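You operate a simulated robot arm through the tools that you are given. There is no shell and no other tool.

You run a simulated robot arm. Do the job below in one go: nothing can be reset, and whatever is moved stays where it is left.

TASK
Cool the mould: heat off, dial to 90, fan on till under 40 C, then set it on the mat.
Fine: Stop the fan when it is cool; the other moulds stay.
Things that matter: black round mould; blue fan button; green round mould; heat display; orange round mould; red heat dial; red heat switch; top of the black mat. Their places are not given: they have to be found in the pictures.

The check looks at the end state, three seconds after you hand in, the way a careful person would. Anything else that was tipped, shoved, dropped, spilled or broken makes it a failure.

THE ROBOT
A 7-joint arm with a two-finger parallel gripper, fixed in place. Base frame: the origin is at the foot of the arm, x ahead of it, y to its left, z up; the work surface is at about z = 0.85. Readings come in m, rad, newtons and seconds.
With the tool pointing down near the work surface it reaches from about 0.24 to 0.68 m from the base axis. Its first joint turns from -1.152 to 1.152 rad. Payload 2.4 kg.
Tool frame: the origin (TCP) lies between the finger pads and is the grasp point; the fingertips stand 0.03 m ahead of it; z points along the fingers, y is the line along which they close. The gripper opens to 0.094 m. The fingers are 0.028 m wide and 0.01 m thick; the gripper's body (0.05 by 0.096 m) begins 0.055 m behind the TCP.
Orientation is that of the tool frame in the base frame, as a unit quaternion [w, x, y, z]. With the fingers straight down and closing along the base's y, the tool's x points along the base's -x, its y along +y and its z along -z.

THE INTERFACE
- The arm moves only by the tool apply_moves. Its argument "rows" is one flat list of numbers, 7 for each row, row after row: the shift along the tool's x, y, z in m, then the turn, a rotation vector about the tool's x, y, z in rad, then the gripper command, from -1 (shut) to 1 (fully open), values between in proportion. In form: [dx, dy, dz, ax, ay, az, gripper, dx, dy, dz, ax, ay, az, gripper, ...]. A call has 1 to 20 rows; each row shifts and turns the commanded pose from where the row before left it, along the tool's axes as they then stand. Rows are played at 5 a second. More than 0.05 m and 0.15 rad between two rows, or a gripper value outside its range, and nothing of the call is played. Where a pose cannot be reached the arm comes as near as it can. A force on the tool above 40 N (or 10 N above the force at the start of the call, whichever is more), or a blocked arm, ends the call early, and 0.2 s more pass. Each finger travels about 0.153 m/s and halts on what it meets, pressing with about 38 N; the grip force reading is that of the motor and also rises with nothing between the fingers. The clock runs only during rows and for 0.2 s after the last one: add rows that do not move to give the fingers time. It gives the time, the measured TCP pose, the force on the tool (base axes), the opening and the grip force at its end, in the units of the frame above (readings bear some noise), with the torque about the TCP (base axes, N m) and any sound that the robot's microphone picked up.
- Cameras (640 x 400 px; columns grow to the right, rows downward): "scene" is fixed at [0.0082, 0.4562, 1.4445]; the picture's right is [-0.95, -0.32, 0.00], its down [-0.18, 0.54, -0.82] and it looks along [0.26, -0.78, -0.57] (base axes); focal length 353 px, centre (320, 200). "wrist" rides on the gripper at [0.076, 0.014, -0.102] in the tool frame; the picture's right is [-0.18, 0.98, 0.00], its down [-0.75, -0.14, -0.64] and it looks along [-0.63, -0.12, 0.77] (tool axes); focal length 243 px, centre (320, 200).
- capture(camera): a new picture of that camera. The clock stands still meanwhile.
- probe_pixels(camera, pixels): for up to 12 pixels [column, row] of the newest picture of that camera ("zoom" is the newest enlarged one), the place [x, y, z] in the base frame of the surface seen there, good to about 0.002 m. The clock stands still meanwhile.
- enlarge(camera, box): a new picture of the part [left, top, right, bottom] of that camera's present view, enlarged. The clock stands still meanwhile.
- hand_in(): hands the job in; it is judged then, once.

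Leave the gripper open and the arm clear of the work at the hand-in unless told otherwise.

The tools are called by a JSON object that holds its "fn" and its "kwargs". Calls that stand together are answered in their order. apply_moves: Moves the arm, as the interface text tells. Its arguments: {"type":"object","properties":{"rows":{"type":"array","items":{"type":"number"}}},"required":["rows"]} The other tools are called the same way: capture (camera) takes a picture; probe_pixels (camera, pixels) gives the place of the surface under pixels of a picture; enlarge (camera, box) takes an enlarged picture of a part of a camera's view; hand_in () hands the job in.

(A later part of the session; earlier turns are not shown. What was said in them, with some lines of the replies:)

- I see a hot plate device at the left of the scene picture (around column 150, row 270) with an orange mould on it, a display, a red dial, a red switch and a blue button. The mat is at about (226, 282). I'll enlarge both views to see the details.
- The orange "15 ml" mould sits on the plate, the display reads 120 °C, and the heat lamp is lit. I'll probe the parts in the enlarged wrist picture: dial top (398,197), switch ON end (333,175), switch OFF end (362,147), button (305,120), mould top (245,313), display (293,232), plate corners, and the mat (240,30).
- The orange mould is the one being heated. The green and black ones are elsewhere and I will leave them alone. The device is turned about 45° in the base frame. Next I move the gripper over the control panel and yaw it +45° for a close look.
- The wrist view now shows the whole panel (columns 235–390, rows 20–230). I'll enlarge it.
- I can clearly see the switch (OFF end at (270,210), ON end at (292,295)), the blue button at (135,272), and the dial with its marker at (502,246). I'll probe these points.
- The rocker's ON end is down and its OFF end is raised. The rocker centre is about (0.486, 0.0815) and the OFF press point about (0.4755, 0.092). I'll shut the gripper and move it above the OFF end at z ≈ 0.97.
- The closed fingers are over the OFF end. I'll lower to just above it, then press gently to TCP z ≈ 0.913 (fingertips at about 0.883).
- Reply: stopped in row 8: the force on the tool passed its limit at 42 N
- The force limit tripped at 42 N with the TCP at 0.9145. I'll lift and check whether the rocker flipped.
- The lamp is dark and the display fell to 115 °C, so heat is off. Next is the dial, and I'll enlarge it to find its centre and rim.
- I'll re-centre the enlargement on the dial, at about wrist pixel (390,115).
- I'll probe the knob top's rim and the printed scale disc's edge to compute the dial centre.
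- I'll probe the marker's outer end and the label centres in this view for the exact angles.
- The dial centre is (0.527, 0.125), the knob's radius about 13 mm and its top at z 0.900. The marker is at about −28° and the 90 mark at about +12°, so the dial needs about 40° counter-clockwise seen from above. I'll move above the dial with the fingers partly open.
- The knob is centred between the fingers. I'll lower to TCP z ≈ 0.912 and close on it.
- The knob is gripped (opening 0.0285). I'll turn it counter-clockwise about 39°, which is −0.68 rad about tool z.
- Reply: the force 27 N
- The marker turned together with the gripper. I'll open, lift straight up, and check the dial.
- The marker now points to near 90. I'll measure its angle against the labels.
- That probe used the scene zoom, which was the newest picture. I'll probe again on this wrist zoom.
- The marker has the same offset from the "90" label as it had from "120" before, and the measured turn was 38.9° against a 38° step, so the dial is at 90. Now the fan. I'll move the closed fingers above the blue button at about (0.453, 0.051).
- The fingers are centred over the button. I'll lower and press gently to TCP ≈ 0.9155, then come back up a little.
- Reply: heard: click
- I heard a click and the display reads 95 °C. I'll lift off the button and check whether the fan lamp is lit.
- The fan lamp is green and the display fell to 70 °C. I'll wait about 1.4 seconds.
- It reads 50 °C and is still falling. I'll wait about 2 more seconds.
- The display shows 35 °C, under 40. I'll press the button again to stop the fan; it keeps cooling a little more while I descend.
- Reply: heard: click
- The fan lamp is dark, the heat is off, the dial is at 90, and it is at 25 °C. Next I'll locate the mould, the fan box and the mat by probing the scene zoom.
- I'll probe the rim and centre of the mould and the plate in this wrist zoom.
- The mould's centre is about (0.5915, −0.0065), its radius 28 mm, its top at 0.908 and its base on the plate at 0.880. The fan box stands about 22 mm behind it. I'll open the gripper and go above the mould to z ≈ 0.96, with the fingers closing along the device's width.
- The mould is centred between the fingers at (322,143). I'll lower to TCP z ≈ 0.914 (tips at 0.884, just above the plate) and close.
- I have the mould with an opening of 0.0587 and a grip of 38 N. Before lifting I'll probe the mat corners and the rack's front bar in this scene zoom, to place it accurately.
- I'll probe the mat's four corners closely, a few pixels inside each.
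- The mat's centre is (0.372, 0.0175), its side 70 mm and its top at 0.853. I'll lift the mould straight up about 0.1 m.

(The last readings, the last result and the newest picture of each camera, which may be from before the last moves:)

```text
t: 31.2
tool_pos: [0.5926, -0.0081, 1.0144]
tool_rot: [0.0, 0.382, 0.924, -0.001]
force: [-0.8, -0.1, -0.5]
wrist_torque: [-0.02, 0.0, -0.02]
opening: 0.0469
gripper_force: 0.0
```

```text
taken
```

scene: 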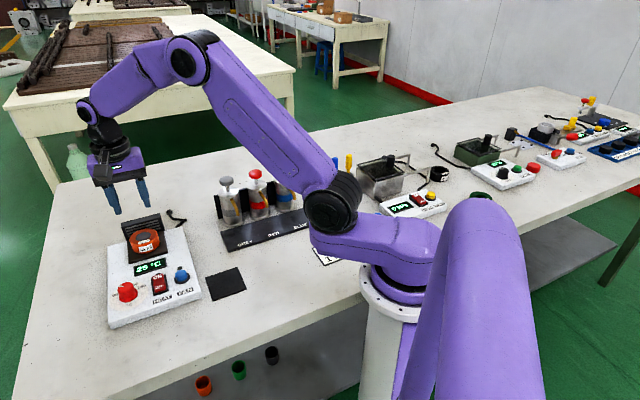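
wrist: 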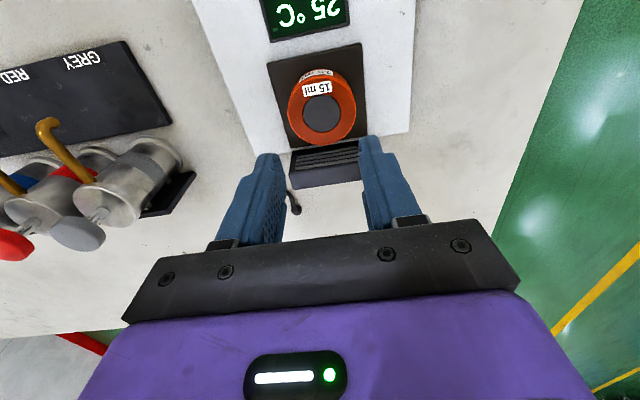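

The mould slipped out and stayed on the plate: the opening is 0.0469 with nothing between the fingers. I'll check that it is undisturbed and look at its shape.

{"fn": "enlarge", "kwargs": {"camera": "wrist", "box": [260, 30, 380, 190]}}

{"fn": "enlarge", "kwargs": {"camera": "scene", "box": [100, 200, 190, 300]}}

```text
2.50 times, centred on (320, 110) of wrist
```

zoom: 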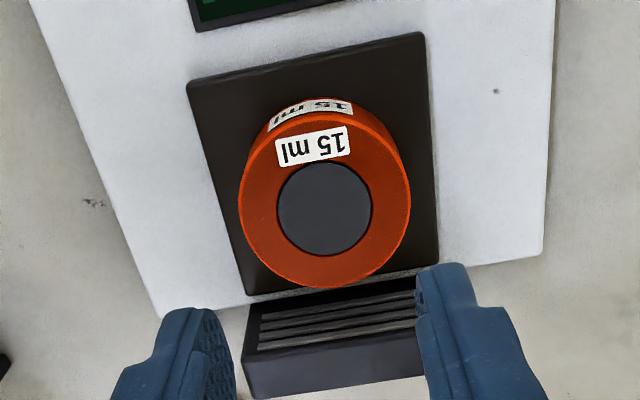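

```text
4.00 times, centred on (145, 250) of scene
```

zoom: 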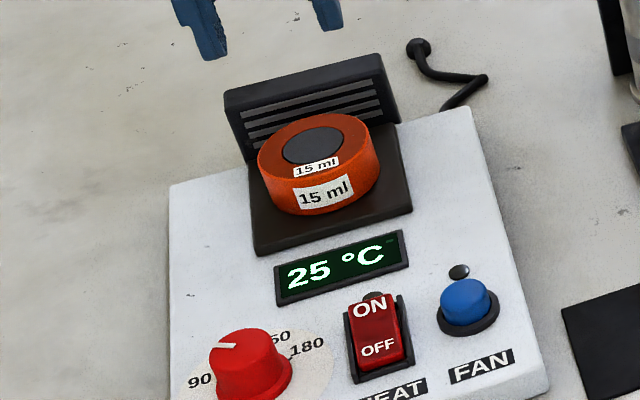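

The mould is still flat on the plate. I'll re-measure its position in a fresh wrist zoom before a lower, firmer grasp.

{"fn": "enlarge", "kwargs": {"camera": "wrist", "box": [270, 60, 370, 150]}}

```text
4.44 times, centred on (320, 105) of wrist
```

zoom: 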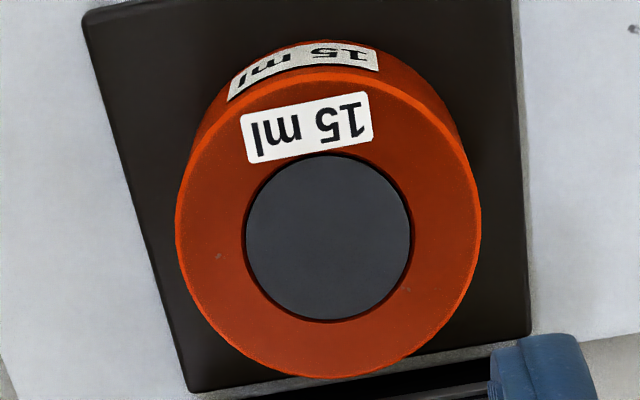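

I'll probe the rim and plate points in this view.

{"fn": "probe_pixels", "kwargs": {"camera": "zoom", "pixels": [[184, 215], [474, 225], [320, 80], [325, 371], [330, 238], [250, 238], [408, 238], [330, 160], [330, 315], [140, 160], [505, 150], [330, 55]]}}

```text
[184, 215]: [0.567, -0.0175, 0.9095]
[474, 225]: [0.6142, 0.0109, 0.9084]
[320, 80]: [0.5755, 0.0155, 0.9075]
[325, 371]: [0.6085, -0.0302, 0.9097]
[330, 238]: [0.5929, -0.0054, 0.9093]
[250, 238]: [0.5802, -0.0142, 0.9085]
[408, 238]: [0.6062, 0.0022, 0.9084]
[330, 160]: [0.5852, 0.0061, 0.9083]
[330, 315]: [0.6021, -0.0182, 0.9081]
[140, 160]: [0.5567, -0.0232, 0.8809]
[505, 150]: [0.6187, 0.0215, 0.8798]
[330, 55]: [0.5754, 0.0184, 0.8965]
```

The mould's centre is about (0.5925, −0.006) and it stays flat. I'll reopen, descend a bit lower (TCP ≈ 0.912), and close with the full-shut command for a firmer hold.

{"fn": "apply_moves", "kwargs": {"rows": [0, 0, 0, 0, 0, 0, 0.8, 0.0014, 0.0014, 0, 0, 0, 0, 0.8, 0, 0, 0.03, 0, 0, 0, 0.8, 0, 0, 0.03, 0, 0, 0, 0.8, 0, 0, 0.02, 0, 0, 0, 0.8, 0, 0, 0.015, 0, 0, 0, 0.8, 0, 0, 0.0075, 0, 0, 0, 0.8, 0, 0, 0, 0, 0, 0, 0.8, 0, 0, 0, 0, 0, 0, 0.8]}}

{"fn": "capture", "kwargs": {"camera": "wrist"}}

```text
t: 33.2
tool_pos: [0.591, -0.0051, 0.9129]
tool_rot: [0.001, 0.382, 0.924, 0.0]
force: [0.1, -0.3, -0.4]
wrist_torque: [-0.03, 0.02, 0.02]
opening: 0.0846
gripper_force: 0.1
```

```text
taken
```

wrist: 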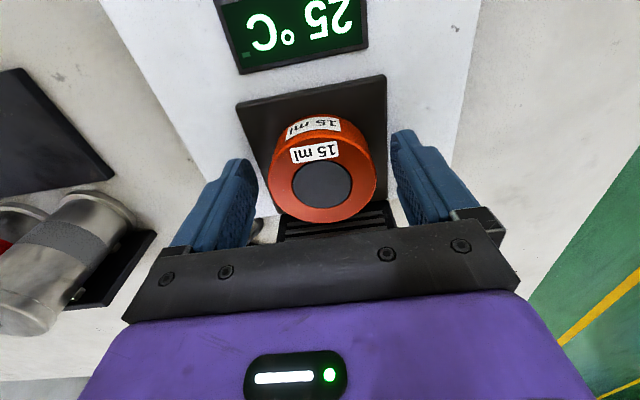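

It is well centred (mould top at (322,185)). I'll lower 1.5 mm more, close fully, and read the grip.

{"fn": "apply_moves", "kwargs": {"rows": [0, 0, 0.0015, 0, 0, 0, 0.8, 0, 0, 0, 0, 0, 0, 0.4, 0, 0, 0, 0, 0, 0, 0.1, 0, 0, 0, 0, 0, 0, -1, 0, 0, 0, 0, 0, 0, -1, 0, 0, 0, 0, 0, 0, -1, 0, 0, 0, 0, 0, 0, -1]}}

{"fn": "apply_moves", "kwargs": {"rows": [0, 0, -0.003, 0, 0, 0, -1, 0, 0, -0.004, 0, 0, 0, -1, 0, 0, -0.004, 0, 0, 0, -1, 0, 0, -0.004, 0, 0, 0, -1, 0, 0, 0, 0, 0, 0, -1]}}

{"fn": "capture", "kwargs": {"camera": "wrist"}}

{"fn": "enlarge", "kwargs": {"camera": "scene", "box": [90, 180, 200, 280]}}

```text
t: 34.8
tool_pos: [0.5901, -0.0056, 0.9123]
tool_rot: [0.001, 0.381, 0.924, 0.001]
force: [-0.8, -0.2, 8.6]
wrist_torque: [-0.22, -0.02, 0.01]
opening: 0.0593
gripper_force: 38.2
```

```text
t: 36.0
tool_pos: [0.5918, -0.0052, 0.9257]
tool_rot: [0.001, 0.382, 0.924, -0.001]
force: [-0.1, -1.0, -1.2]
wrist_torque: [0.02, 0.02, 0.0]
opening: 0.0592
gripper_force: 37.9
```

```text
taken
```

wrist: 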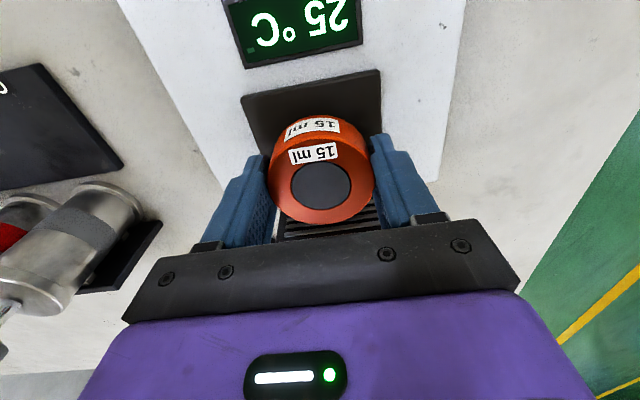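

```text
4.00 times, centred on (145, 230) of scene
```

zoom: 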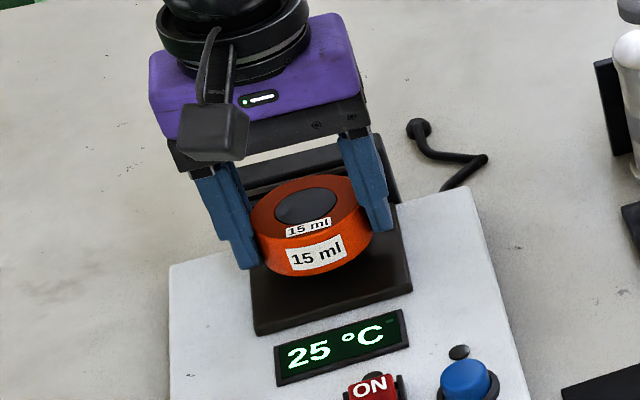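

The mould is lifted: the opening holds at 0.0592 with 38 N. I'll keep lifting gently and check for creep.

{"fn": "apply_moves", "kwargs": {"rows": [0, 0, -0.006, 0, 0, 0, -1, 0, 0, -0.008, 0, 0, 0, -1, 0, 0, -0.01, 0, 0, 0, -1, 0, 0, -0.01, 0, 0, 0, -1, 0, 0, -0.01, 0, 0, 0, -1, 0, 0, -0.01, 0, 0, 0, -1, 0, 0, -0.008, 0, 0, 0, -1, 0, 0, 0, 0, 0, 0, -1]}}

{"fn": "capture", "kwargs": {"camera": "wrist"}}

{"fn": "capture", "kwargs": {"camera": "scene"}}

```text
t: 37.8
tool_pos: [0.5922, -0.0059, 0.9893]
tool_rot: [0.0, 0.382, 0.924, 0.0]
force: [0.5, 0.2, -1.4]
wrist_torque: [0.0, 0.02, -0.01]
opening: 0.059
gripper_force: 38.0
```

```text
taken
```

wrist: 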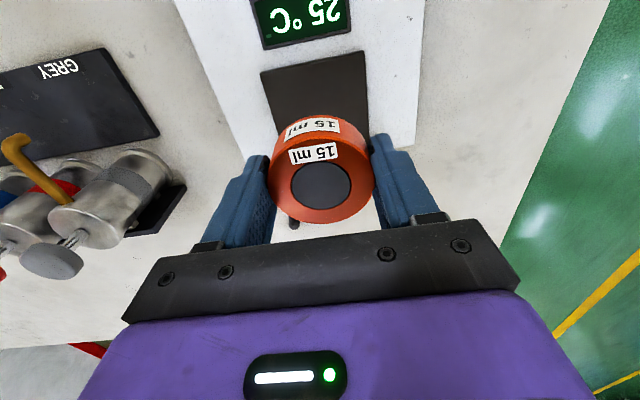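

```text
taken
```

scene: 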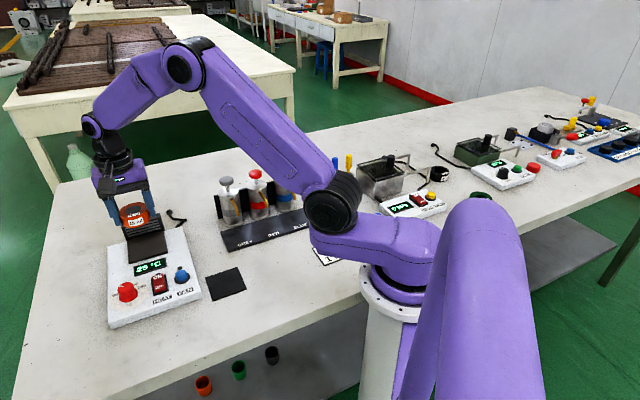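

The mould is held steadily with no creep. I'll carry it level toward the mat at (0.372, 0.0175), at about 0.1 m/s.

{"fn": "apply_moves", "kwargs": {"rows": [0.00517, -0.00417, 0, 0, 0, 0, -1, 0.01033, -0.00835, 0, 0, 0, 0, -1, 0.0155, -0.01252, 0, 0, 0, 0, -1, 0.0155, -0.01252, 0, 0, 0, 0, -1, 0.0155, -0.01252, 0, 0, 0, 0, -1, 0.0155, -0.01252, 0, 0, 0, 0, -1, 0.0155, -0.01252, 0, 0, 0, 0, -1, 0.0155, -0.01252, 0, 0, 0, 0, -1, 0.0155, -0.01252, 0, 0, 0, 0, -1, 0.0155, -0.01252, 0, 0, 0, 0, -1, 0.0155, -0.01252, 0, 0, 0, 0, -1, 0.01033, -0.00835, 0, 0, 0, 0, -1, 0.00689, -0.00556, 0, 0, 0, 0, -1, 0, 0, 0, 0, 0, 0, -1]}}

{"fn": "capture", "kwargs": {"camera": "wrist"}}

{"fn": "capture", "kwargs": {"camera": "scene"}}

```text
t: 40.8
tool_pos: [0.3719, 0.0168, 0.9886]
tool_rot: [-0.001, 0.382, 0.924, 0.0]
force: [-0.7, -0.3, -1.4]
wrist_torque: [-0.02, 0.0, 0.01]
opening: 0.0589
gripper_force: 38.0
```

```text
taken
```

wrist: 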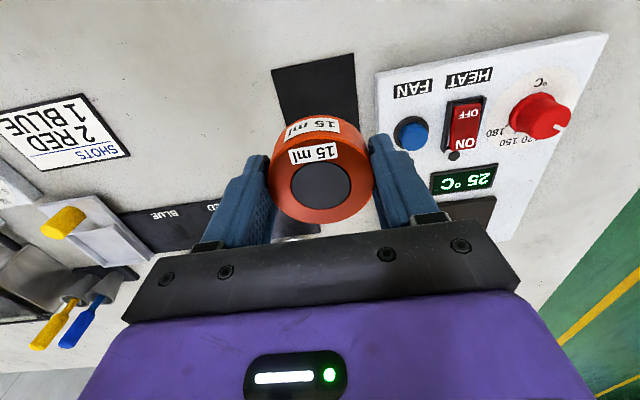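

```text
taken
```

scene: 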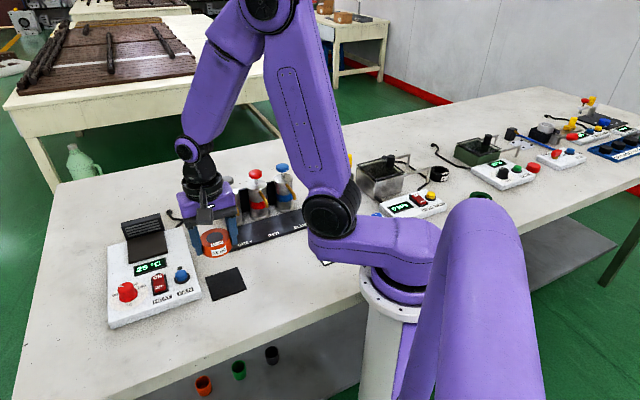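

I'm over the mat with the mould secure. I'll yaw −90° so that, on release, the fingers open along the mat's free direction rather than toward the device edge.

{"fn": "apply_moves", "kwargs": {"rows": [0, 0, 0, 0, 0, -0.08, -1, 0, 0, 0, 0, 0, -0.1241, -1, 0, 0, 0, 0, 0, -0.1241, -1, 0, 0, 0, 0, 0, -0.1241, -1, 0, 0, 0, 0, 0, -0.1241, -1, 0, 0, 0, 0, 0, -0.1241, -1, 0, 0, 0, 0, 0, -0.1241, -1, 0, 0, 0, 0, 0, -0.1241, -1, 0, 0, 0, 0, 0, -0.1241, -1, 0, 0, 0, 0, 0, -0.1241, -1, 0, 0, 0, 0, 0, -0.1241, -1, 0, 0, 0, 0, 0, -0.1241, -1, 0, 0, 0, 0, 0, -0.1241, -1, 0, 0, 0, 0, 0, 0, -1, 0, 0, 0, 0, 0, 0, -1]}}

{"fn": "capture", "kwargs": {"camera": "wrist"}}

{"fn": "capture", "kwargs": {"camera": "scene"}}

```text
t: 44.0
tool_pos: [0.3724, 0.0182, 0.9877]
tool_rot: [0.001, -0.382, 0.924, 0.0]
force: [1.3, 0.2, -2.0]
wrist_torque: [-0.01, -0.02, -0.02]
opening: 0.0587
gripper_force: 38.4
```

```text
taken
```

wrist: 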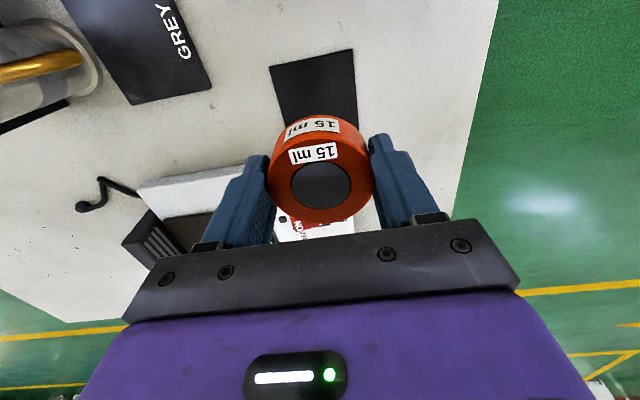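

```text
taken
```

scene: 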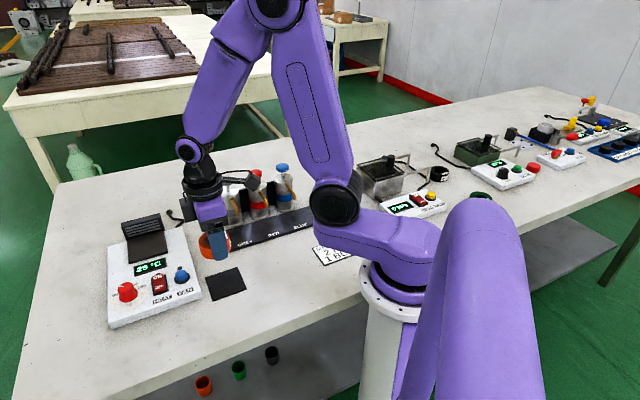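

The yaw is done. I'll probe the held mould's top (centre about (320,186)) and rim to know its exact centre relative to the mat.

{"fn": "enlarge", "kwargs": {"camera": "wrist", "box": [260, 100, 380, 230]}}

```text
3.08 times, centred on (320, 165) of wrist
```

zoom: 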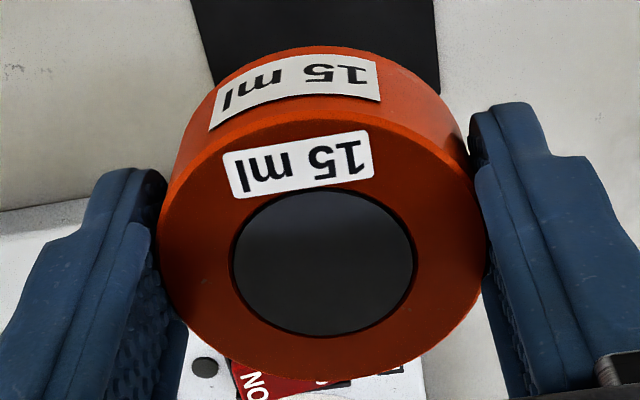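

{"fn": "probe_pixels", "kwargs": {"camera": "zoom", "pixels": [[236, 255], [412, 255], [324, 195], [324, 332], [324, 262], [165, 240], [484, 240], [320, 125], [325, 372], [300, 58]]}}

```text
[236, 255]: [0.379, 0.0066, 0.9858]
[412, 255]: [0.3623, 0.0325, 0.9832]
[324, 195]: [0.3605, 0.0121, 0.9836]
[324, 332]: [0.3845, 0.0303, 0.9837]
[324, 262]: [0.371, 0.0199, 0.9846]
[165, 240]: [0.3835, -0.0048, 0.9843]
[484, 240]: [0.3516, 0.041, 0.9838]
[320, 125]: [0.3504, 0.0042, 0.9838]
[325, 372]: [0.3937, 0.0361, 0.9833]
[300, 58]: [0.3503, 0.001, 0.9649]
```

The mould's centre is (0.371, 0.020) with its bottom at about 0.956. I'll shift about 2.7 mm to centre it on the mat, lower to about 3 mm above, and verify.

{"fn": "apply_moves", "kwargs": {"rows": [0.001, -0.0025, 0.01, 0, 0, 0, -1, 0, 0, 0.015, 0, 0, 0, -1, 0, 0, 0.015, 0, 0, 0, -1, 0, 0, 0.015, 0, 0, 0, -1, 0, 0, 0.015, 0, 0, 0, -1, 0, 0, 0.015, 0, 0, 0, -1, 0, 0, 0.008, 0, 0, 0, -1, 0, 0, 0.005, 0, 0, 0, -1, 0, 0, 0.002, 0, 0, 0, -1, 0, 0, 0, 0, 0, 0, -1, 0, 0, 0, 0, 0, 0, -1]}}

{"fn": "enlarge", "kwargs": {"camera": "wrist", "box": [220, 80, 420, 230]}}

{"fn": "enlarge", "kwargs": {"camera": "scene", "box": [170, 220, 280, 310]}}

```text
t: 46.4
tool_pos: [0.3737, 0.0167, 0.8877]
tool_rot: [-0.001, -0.383, 0.924, 0.001]
force: [0.5, -1.1, -1.7]
wrist_torque: [0.0, -0.01, 0.01]
opening: 0.0589
gripper_force: 38.4
```

```text
2.67 times, centred on (320, 155) of wrist
```

zoom: 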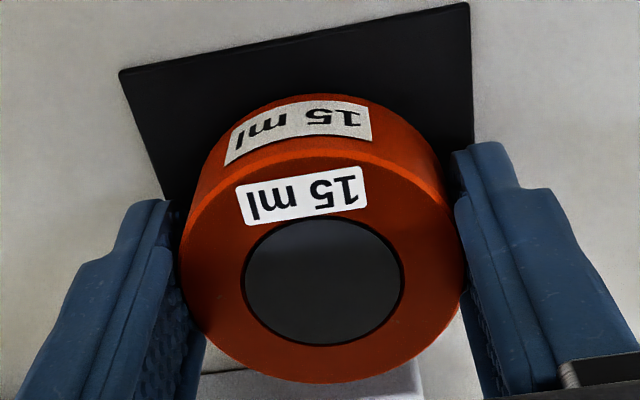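

```text
4.44 times, centred on (225, 265) of scene
```

zoom: 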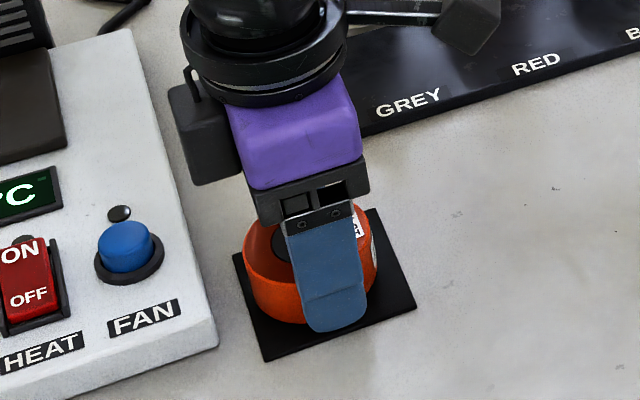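

I'll verify the centring with a fresh wrist zoom before setting it down.

{"fn": "enlarge", "kwargs": {"camera": "wrist", "box": [220, 70, 420, 230]}}

```text
2.50 times, centred on (320, 150) of wrist
```

zoom: 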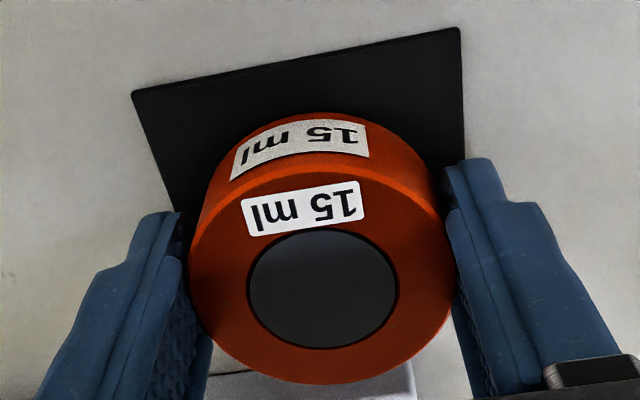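

{"fn": "probe_pixels", "kwargs": {"camera": "zoom", "pixels": [[252, 288], [394, 288], [322, 234], [322, 345], [194, 270], [448, 270], [320, 172], [322, 380], [137, 98], [455, 34], [460, 150], [170, 195]]}}

```text
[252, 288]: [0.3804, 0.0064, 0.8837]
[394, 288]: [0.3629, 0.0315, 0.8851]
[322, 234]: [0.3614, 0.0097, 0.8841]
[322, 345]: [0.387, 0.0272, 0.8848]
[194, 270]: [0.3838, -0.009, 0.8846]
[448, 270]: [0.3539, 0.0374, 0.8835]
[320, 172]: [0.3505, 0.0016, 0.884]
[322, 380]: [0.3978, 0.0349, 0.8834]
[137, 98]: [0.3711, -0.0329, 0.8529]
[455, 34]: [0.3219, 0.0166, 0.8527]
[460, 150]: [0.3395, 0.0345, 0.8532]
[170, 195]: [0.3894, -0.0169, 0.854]
```

The mould's centre (0.372, 0.0175) matches the mat's centre, and its bottom is about 3 mm above the mat. I'll lower the last 3 mm gently.

{"fn": "apply_moves", "kwargs": {"rows": [0, 0, 0.001, 0, 0, 0, -1, 0, 0, 0.001, 0, 0, 0, -1, 0, 0, 0.001, 0, 0, 0, -1, 0, 0, 0, 0, 0, 0, -1]}}

```text
t: 47.4
tool_pos: [0.373, 0.0165, 0.8848]
tool_rot: [0.0, -0.382, 0.924, 0.0]
force: [-4.1, 0.1, 12.8]
wrist_torque: [0.33, -0.19, 0.07]
opening: 0.0589
gripper_force: 38.1
```

Contact: 12.8 N upward, so the mould rests on the mat. I'll open the fingers and then rise straight up.

{"fn": "apply_moves", "kwargs": {"rows": [0, 0, 0, 0, 0, 0, 0.35, 0, 0, 0, 0, 0, 0, 0.5, 0, 0, 0, 0, 0, 0, 0.7, 0, 0, 0, 0, 0, 0, 0.8, 0, 0, 0, 0, 0, 0, 0.8, 0, 0, -0.01, 0, 0, 0, 0.8, 0, 0, -0.02, 0, 0, 0, 0.8, 0, 0, -0.03, 0, 0, 0, 0.8, 0, 0, -0.03, 0, 0, 0, 0.8, 0, 0, -0.03, 0, 0, 0, 0.8, 0, 0, 0, 0, 0, 0, 0.8]}}

{"fn": "capture", "kwargs": {"camera": "wrist"}}

{"fn": "capture", "kwargs": {"camera": "scene"}}

```text
t: 49.8
tool_pos: [0.3723, 0.0153, 1.006]
tool_rot: [0.0, -0.383, 0.924, -0.001]
force: [0.4, -0.3, 0.6]
wrist_torque: [0.02, 0.0, -0.01]
opening: 0.0845
gripper_force: 0.2
```

```text
taken
```

wrist: 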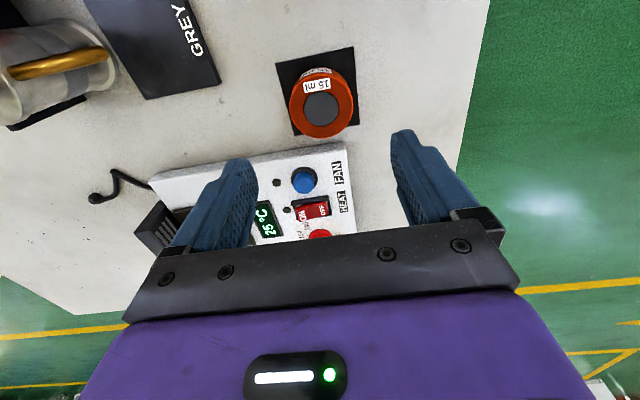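

```text
taken
```

scene: 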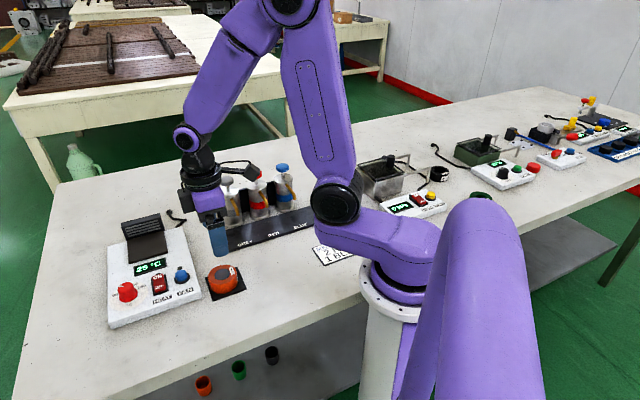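

The mould stands on the mat. I'll rise further, clear of the work, and check all items once more.

{"fn": "apply_moves", "kwargs": {"rows": [0, 0, -0.035, 0, 0, 0, 1, 0, 0, -0.035, 0, 0, 0, 1, 0, 0, -0.035, 0, 0, 0, 1, 0, 0, -0.035, 0, 0, 0, 1, 0, 0, 0, 0, 0, 0, 1]}}

{"fn": "enlarge", "kwargs": {"camera": "scene", "box": [90, 200, 260, 340]}}

{"fn": "enlarge", "kwargs": {"camera": "wrist", "box": [220, 60, 420, 220]}}

{"fn": "capture", "kwargs": {"camera": "scene"}}

```text
t: 51.0
tool_pos: [0.3751, 0.0147, 1.1458]
tool_rot: [0.001, -0.383, 0.924, 0.001]
force: [1.0, 0.2, 0.1]
wrist_torque: [0.02, -0.01, -0.01]
opening: 0.0939
gripper_force: 0.1
```

```text
2.86 times, centred on (175, 270) of scene
```

zoom: 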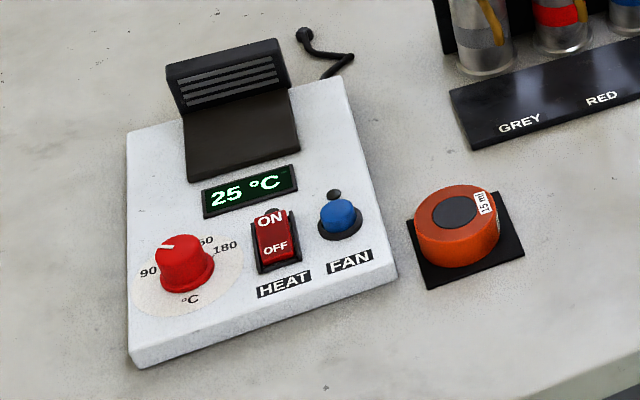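

```text
2.50 times, centred on (320, 140) of wrist
```

zoom: 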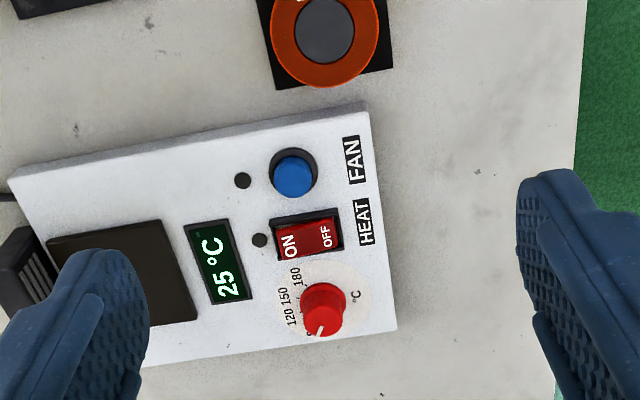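

```text
taken
```

scene: 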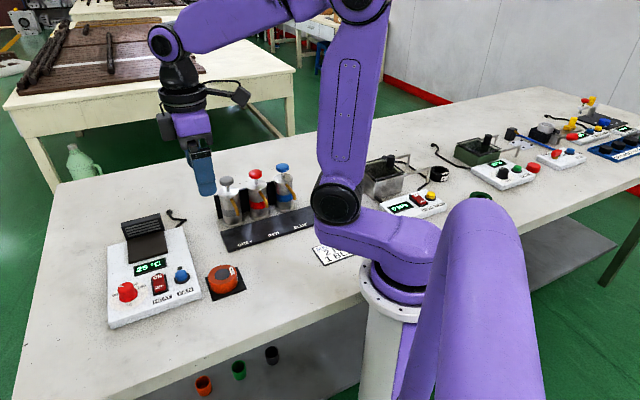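

All looks right. I'll do one last close check of the dial marker and of the mould's seat on the mat.

{"fn": "enlarge", "kwargs": {"camera": "scene", "box": [105, 265, 165, 315]}}

{"fn": "probe_pixels", "kwargs": {"camera": "zoom", "pixels": [[320, 200]]}}

{"fn": "enlarge", "kwargs": {"camera": "scene", "box": [190, 250, 260, 310]}}

```text
8.00 times, centred on (135, 290) of scene
```

zoom: 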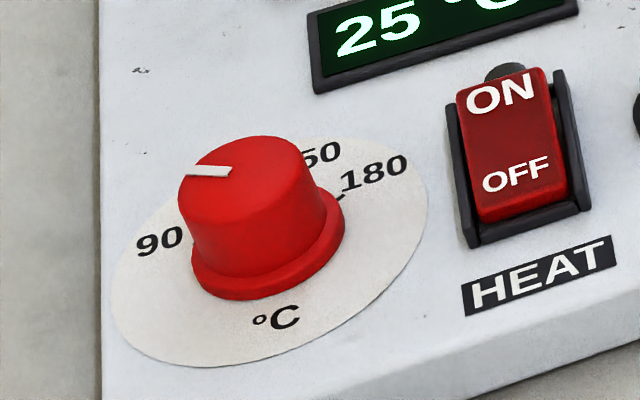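

```text
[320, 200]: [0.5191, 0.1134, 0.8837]
```

```text
6.67 times, centred on (225, 280) of scene
```

zoom: 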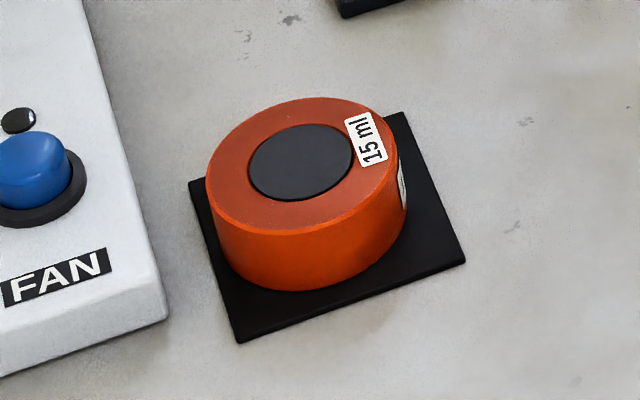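

The mould looks a little toward the device side of the mat. I'll probe its rim for its exact position.

{"fn": "probe_pixels", "kwargs": {"camera": "zoom", "pixels": [[210, 175], [394, 150], [300, 101], [305, 229], [252, 165], [350, 155], [300, 127], [300, 198], [225, 265], [300, 285], [370, 262], [220, 280]]}}

{"fn": "capture", "kwargs": {"camera": "wrist"}}

```text
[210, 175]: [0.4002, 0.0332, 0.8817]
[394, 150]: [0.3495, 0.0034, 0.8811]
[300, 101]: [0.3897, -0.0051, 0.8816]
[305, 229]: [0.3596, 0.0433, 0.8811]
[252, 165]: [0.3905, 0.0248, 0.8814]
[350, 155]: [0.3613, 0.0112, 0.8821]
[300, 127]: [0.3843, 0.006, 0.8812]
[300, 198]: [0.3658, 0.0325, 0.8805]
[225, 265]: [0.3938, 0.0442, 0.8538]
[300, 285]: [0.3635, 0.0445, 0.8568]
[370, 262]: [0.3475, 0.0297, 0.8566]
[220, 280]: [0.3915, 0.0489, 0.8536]
```

```text
taken
```

wrist: 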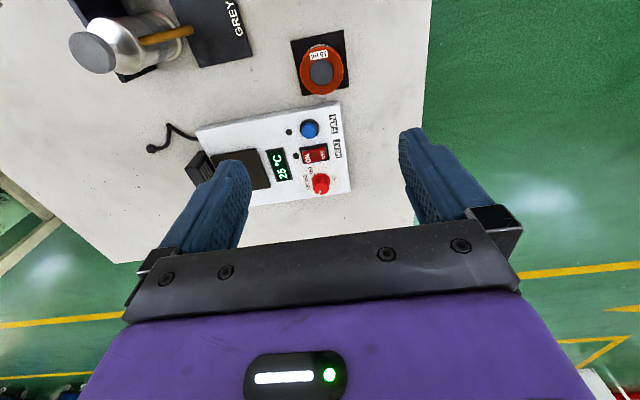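

The mould's centre is (0.375, 0.0187), within 3.5 mm of the mat's centre, so its 28 mm radius lies fully on the 70 mm mat. It is flat, with its top at 0.881. I'll do one more dial angle check from the scene side.

{"fn": "enlarge", "kwargs": {"camera": "scene", "box": [105, 265, 165, 315]}}

{"fn": "probe_pixels", "kwargs": {"camera": "zoom", "pixels": [[192, 172], [226, 171], [184, 180], [308, 165], [250, 139], [243, 170], [158, 241], [373, 174], [338, 196], [278, 318], [322, 152], [114, 270]]}}

```text
8.00 times, centred on (135, 290) of scene
```

zoom: 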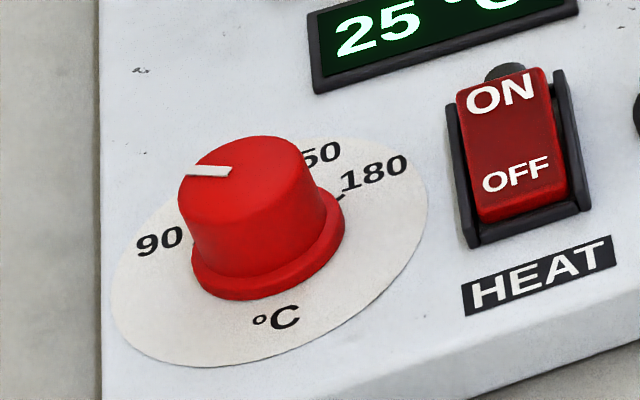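

```text
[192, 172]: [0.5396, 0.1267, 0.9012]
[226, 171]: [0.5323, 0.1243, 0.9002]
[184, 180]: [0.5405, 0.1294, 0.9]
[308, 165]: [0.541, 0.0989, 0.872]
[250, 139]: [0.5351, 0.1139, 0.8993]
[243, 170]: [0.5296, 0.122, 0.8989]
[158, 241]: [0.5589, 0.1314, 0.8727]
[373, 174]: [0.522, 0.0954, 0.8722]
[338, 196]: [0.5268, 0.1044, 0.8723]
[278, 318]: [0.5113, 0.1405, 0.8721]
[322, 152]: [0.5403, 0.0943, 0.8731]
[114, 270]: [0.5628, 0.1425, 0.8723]
```

From this side the marker is at about 10–12° and the "90" label at 12°, so the dial is on 90. Heat is off, the fan is off, the display reads 25 °C, the mould is on the mat, the other moulds are untouched, and the arm is clear with the gripper open. Handing in.

{"fn": "hand_in", "kwargs": {}}

```text
The job is handed in.
```

The job is handed in. The orange mould was cooled and now sits on the black mat.

- **Heat:** The red switch is off and its lamp is dark.
- **Dial:** The red dial was turned from 120 to 90, and the marker lines up with the 90 label to within about 2° (seen from the scene camera).
- **Fan:** It ran until the display read 35 °C, then I stopped it with a second press. The display now reads 25 °C and the fan lamp is dark.
- **Mould:** It lies flat and fully on the mat, about 3.5 mm off centre toward the heater. The first grasp slipped off, leaving the mould flat on the plate. The second, lower grasp held.
- **Other moulds:** The green and black moulds were not touched.

I left the arm raised clear of the work with the gripper open. I have not seen the result of the check.
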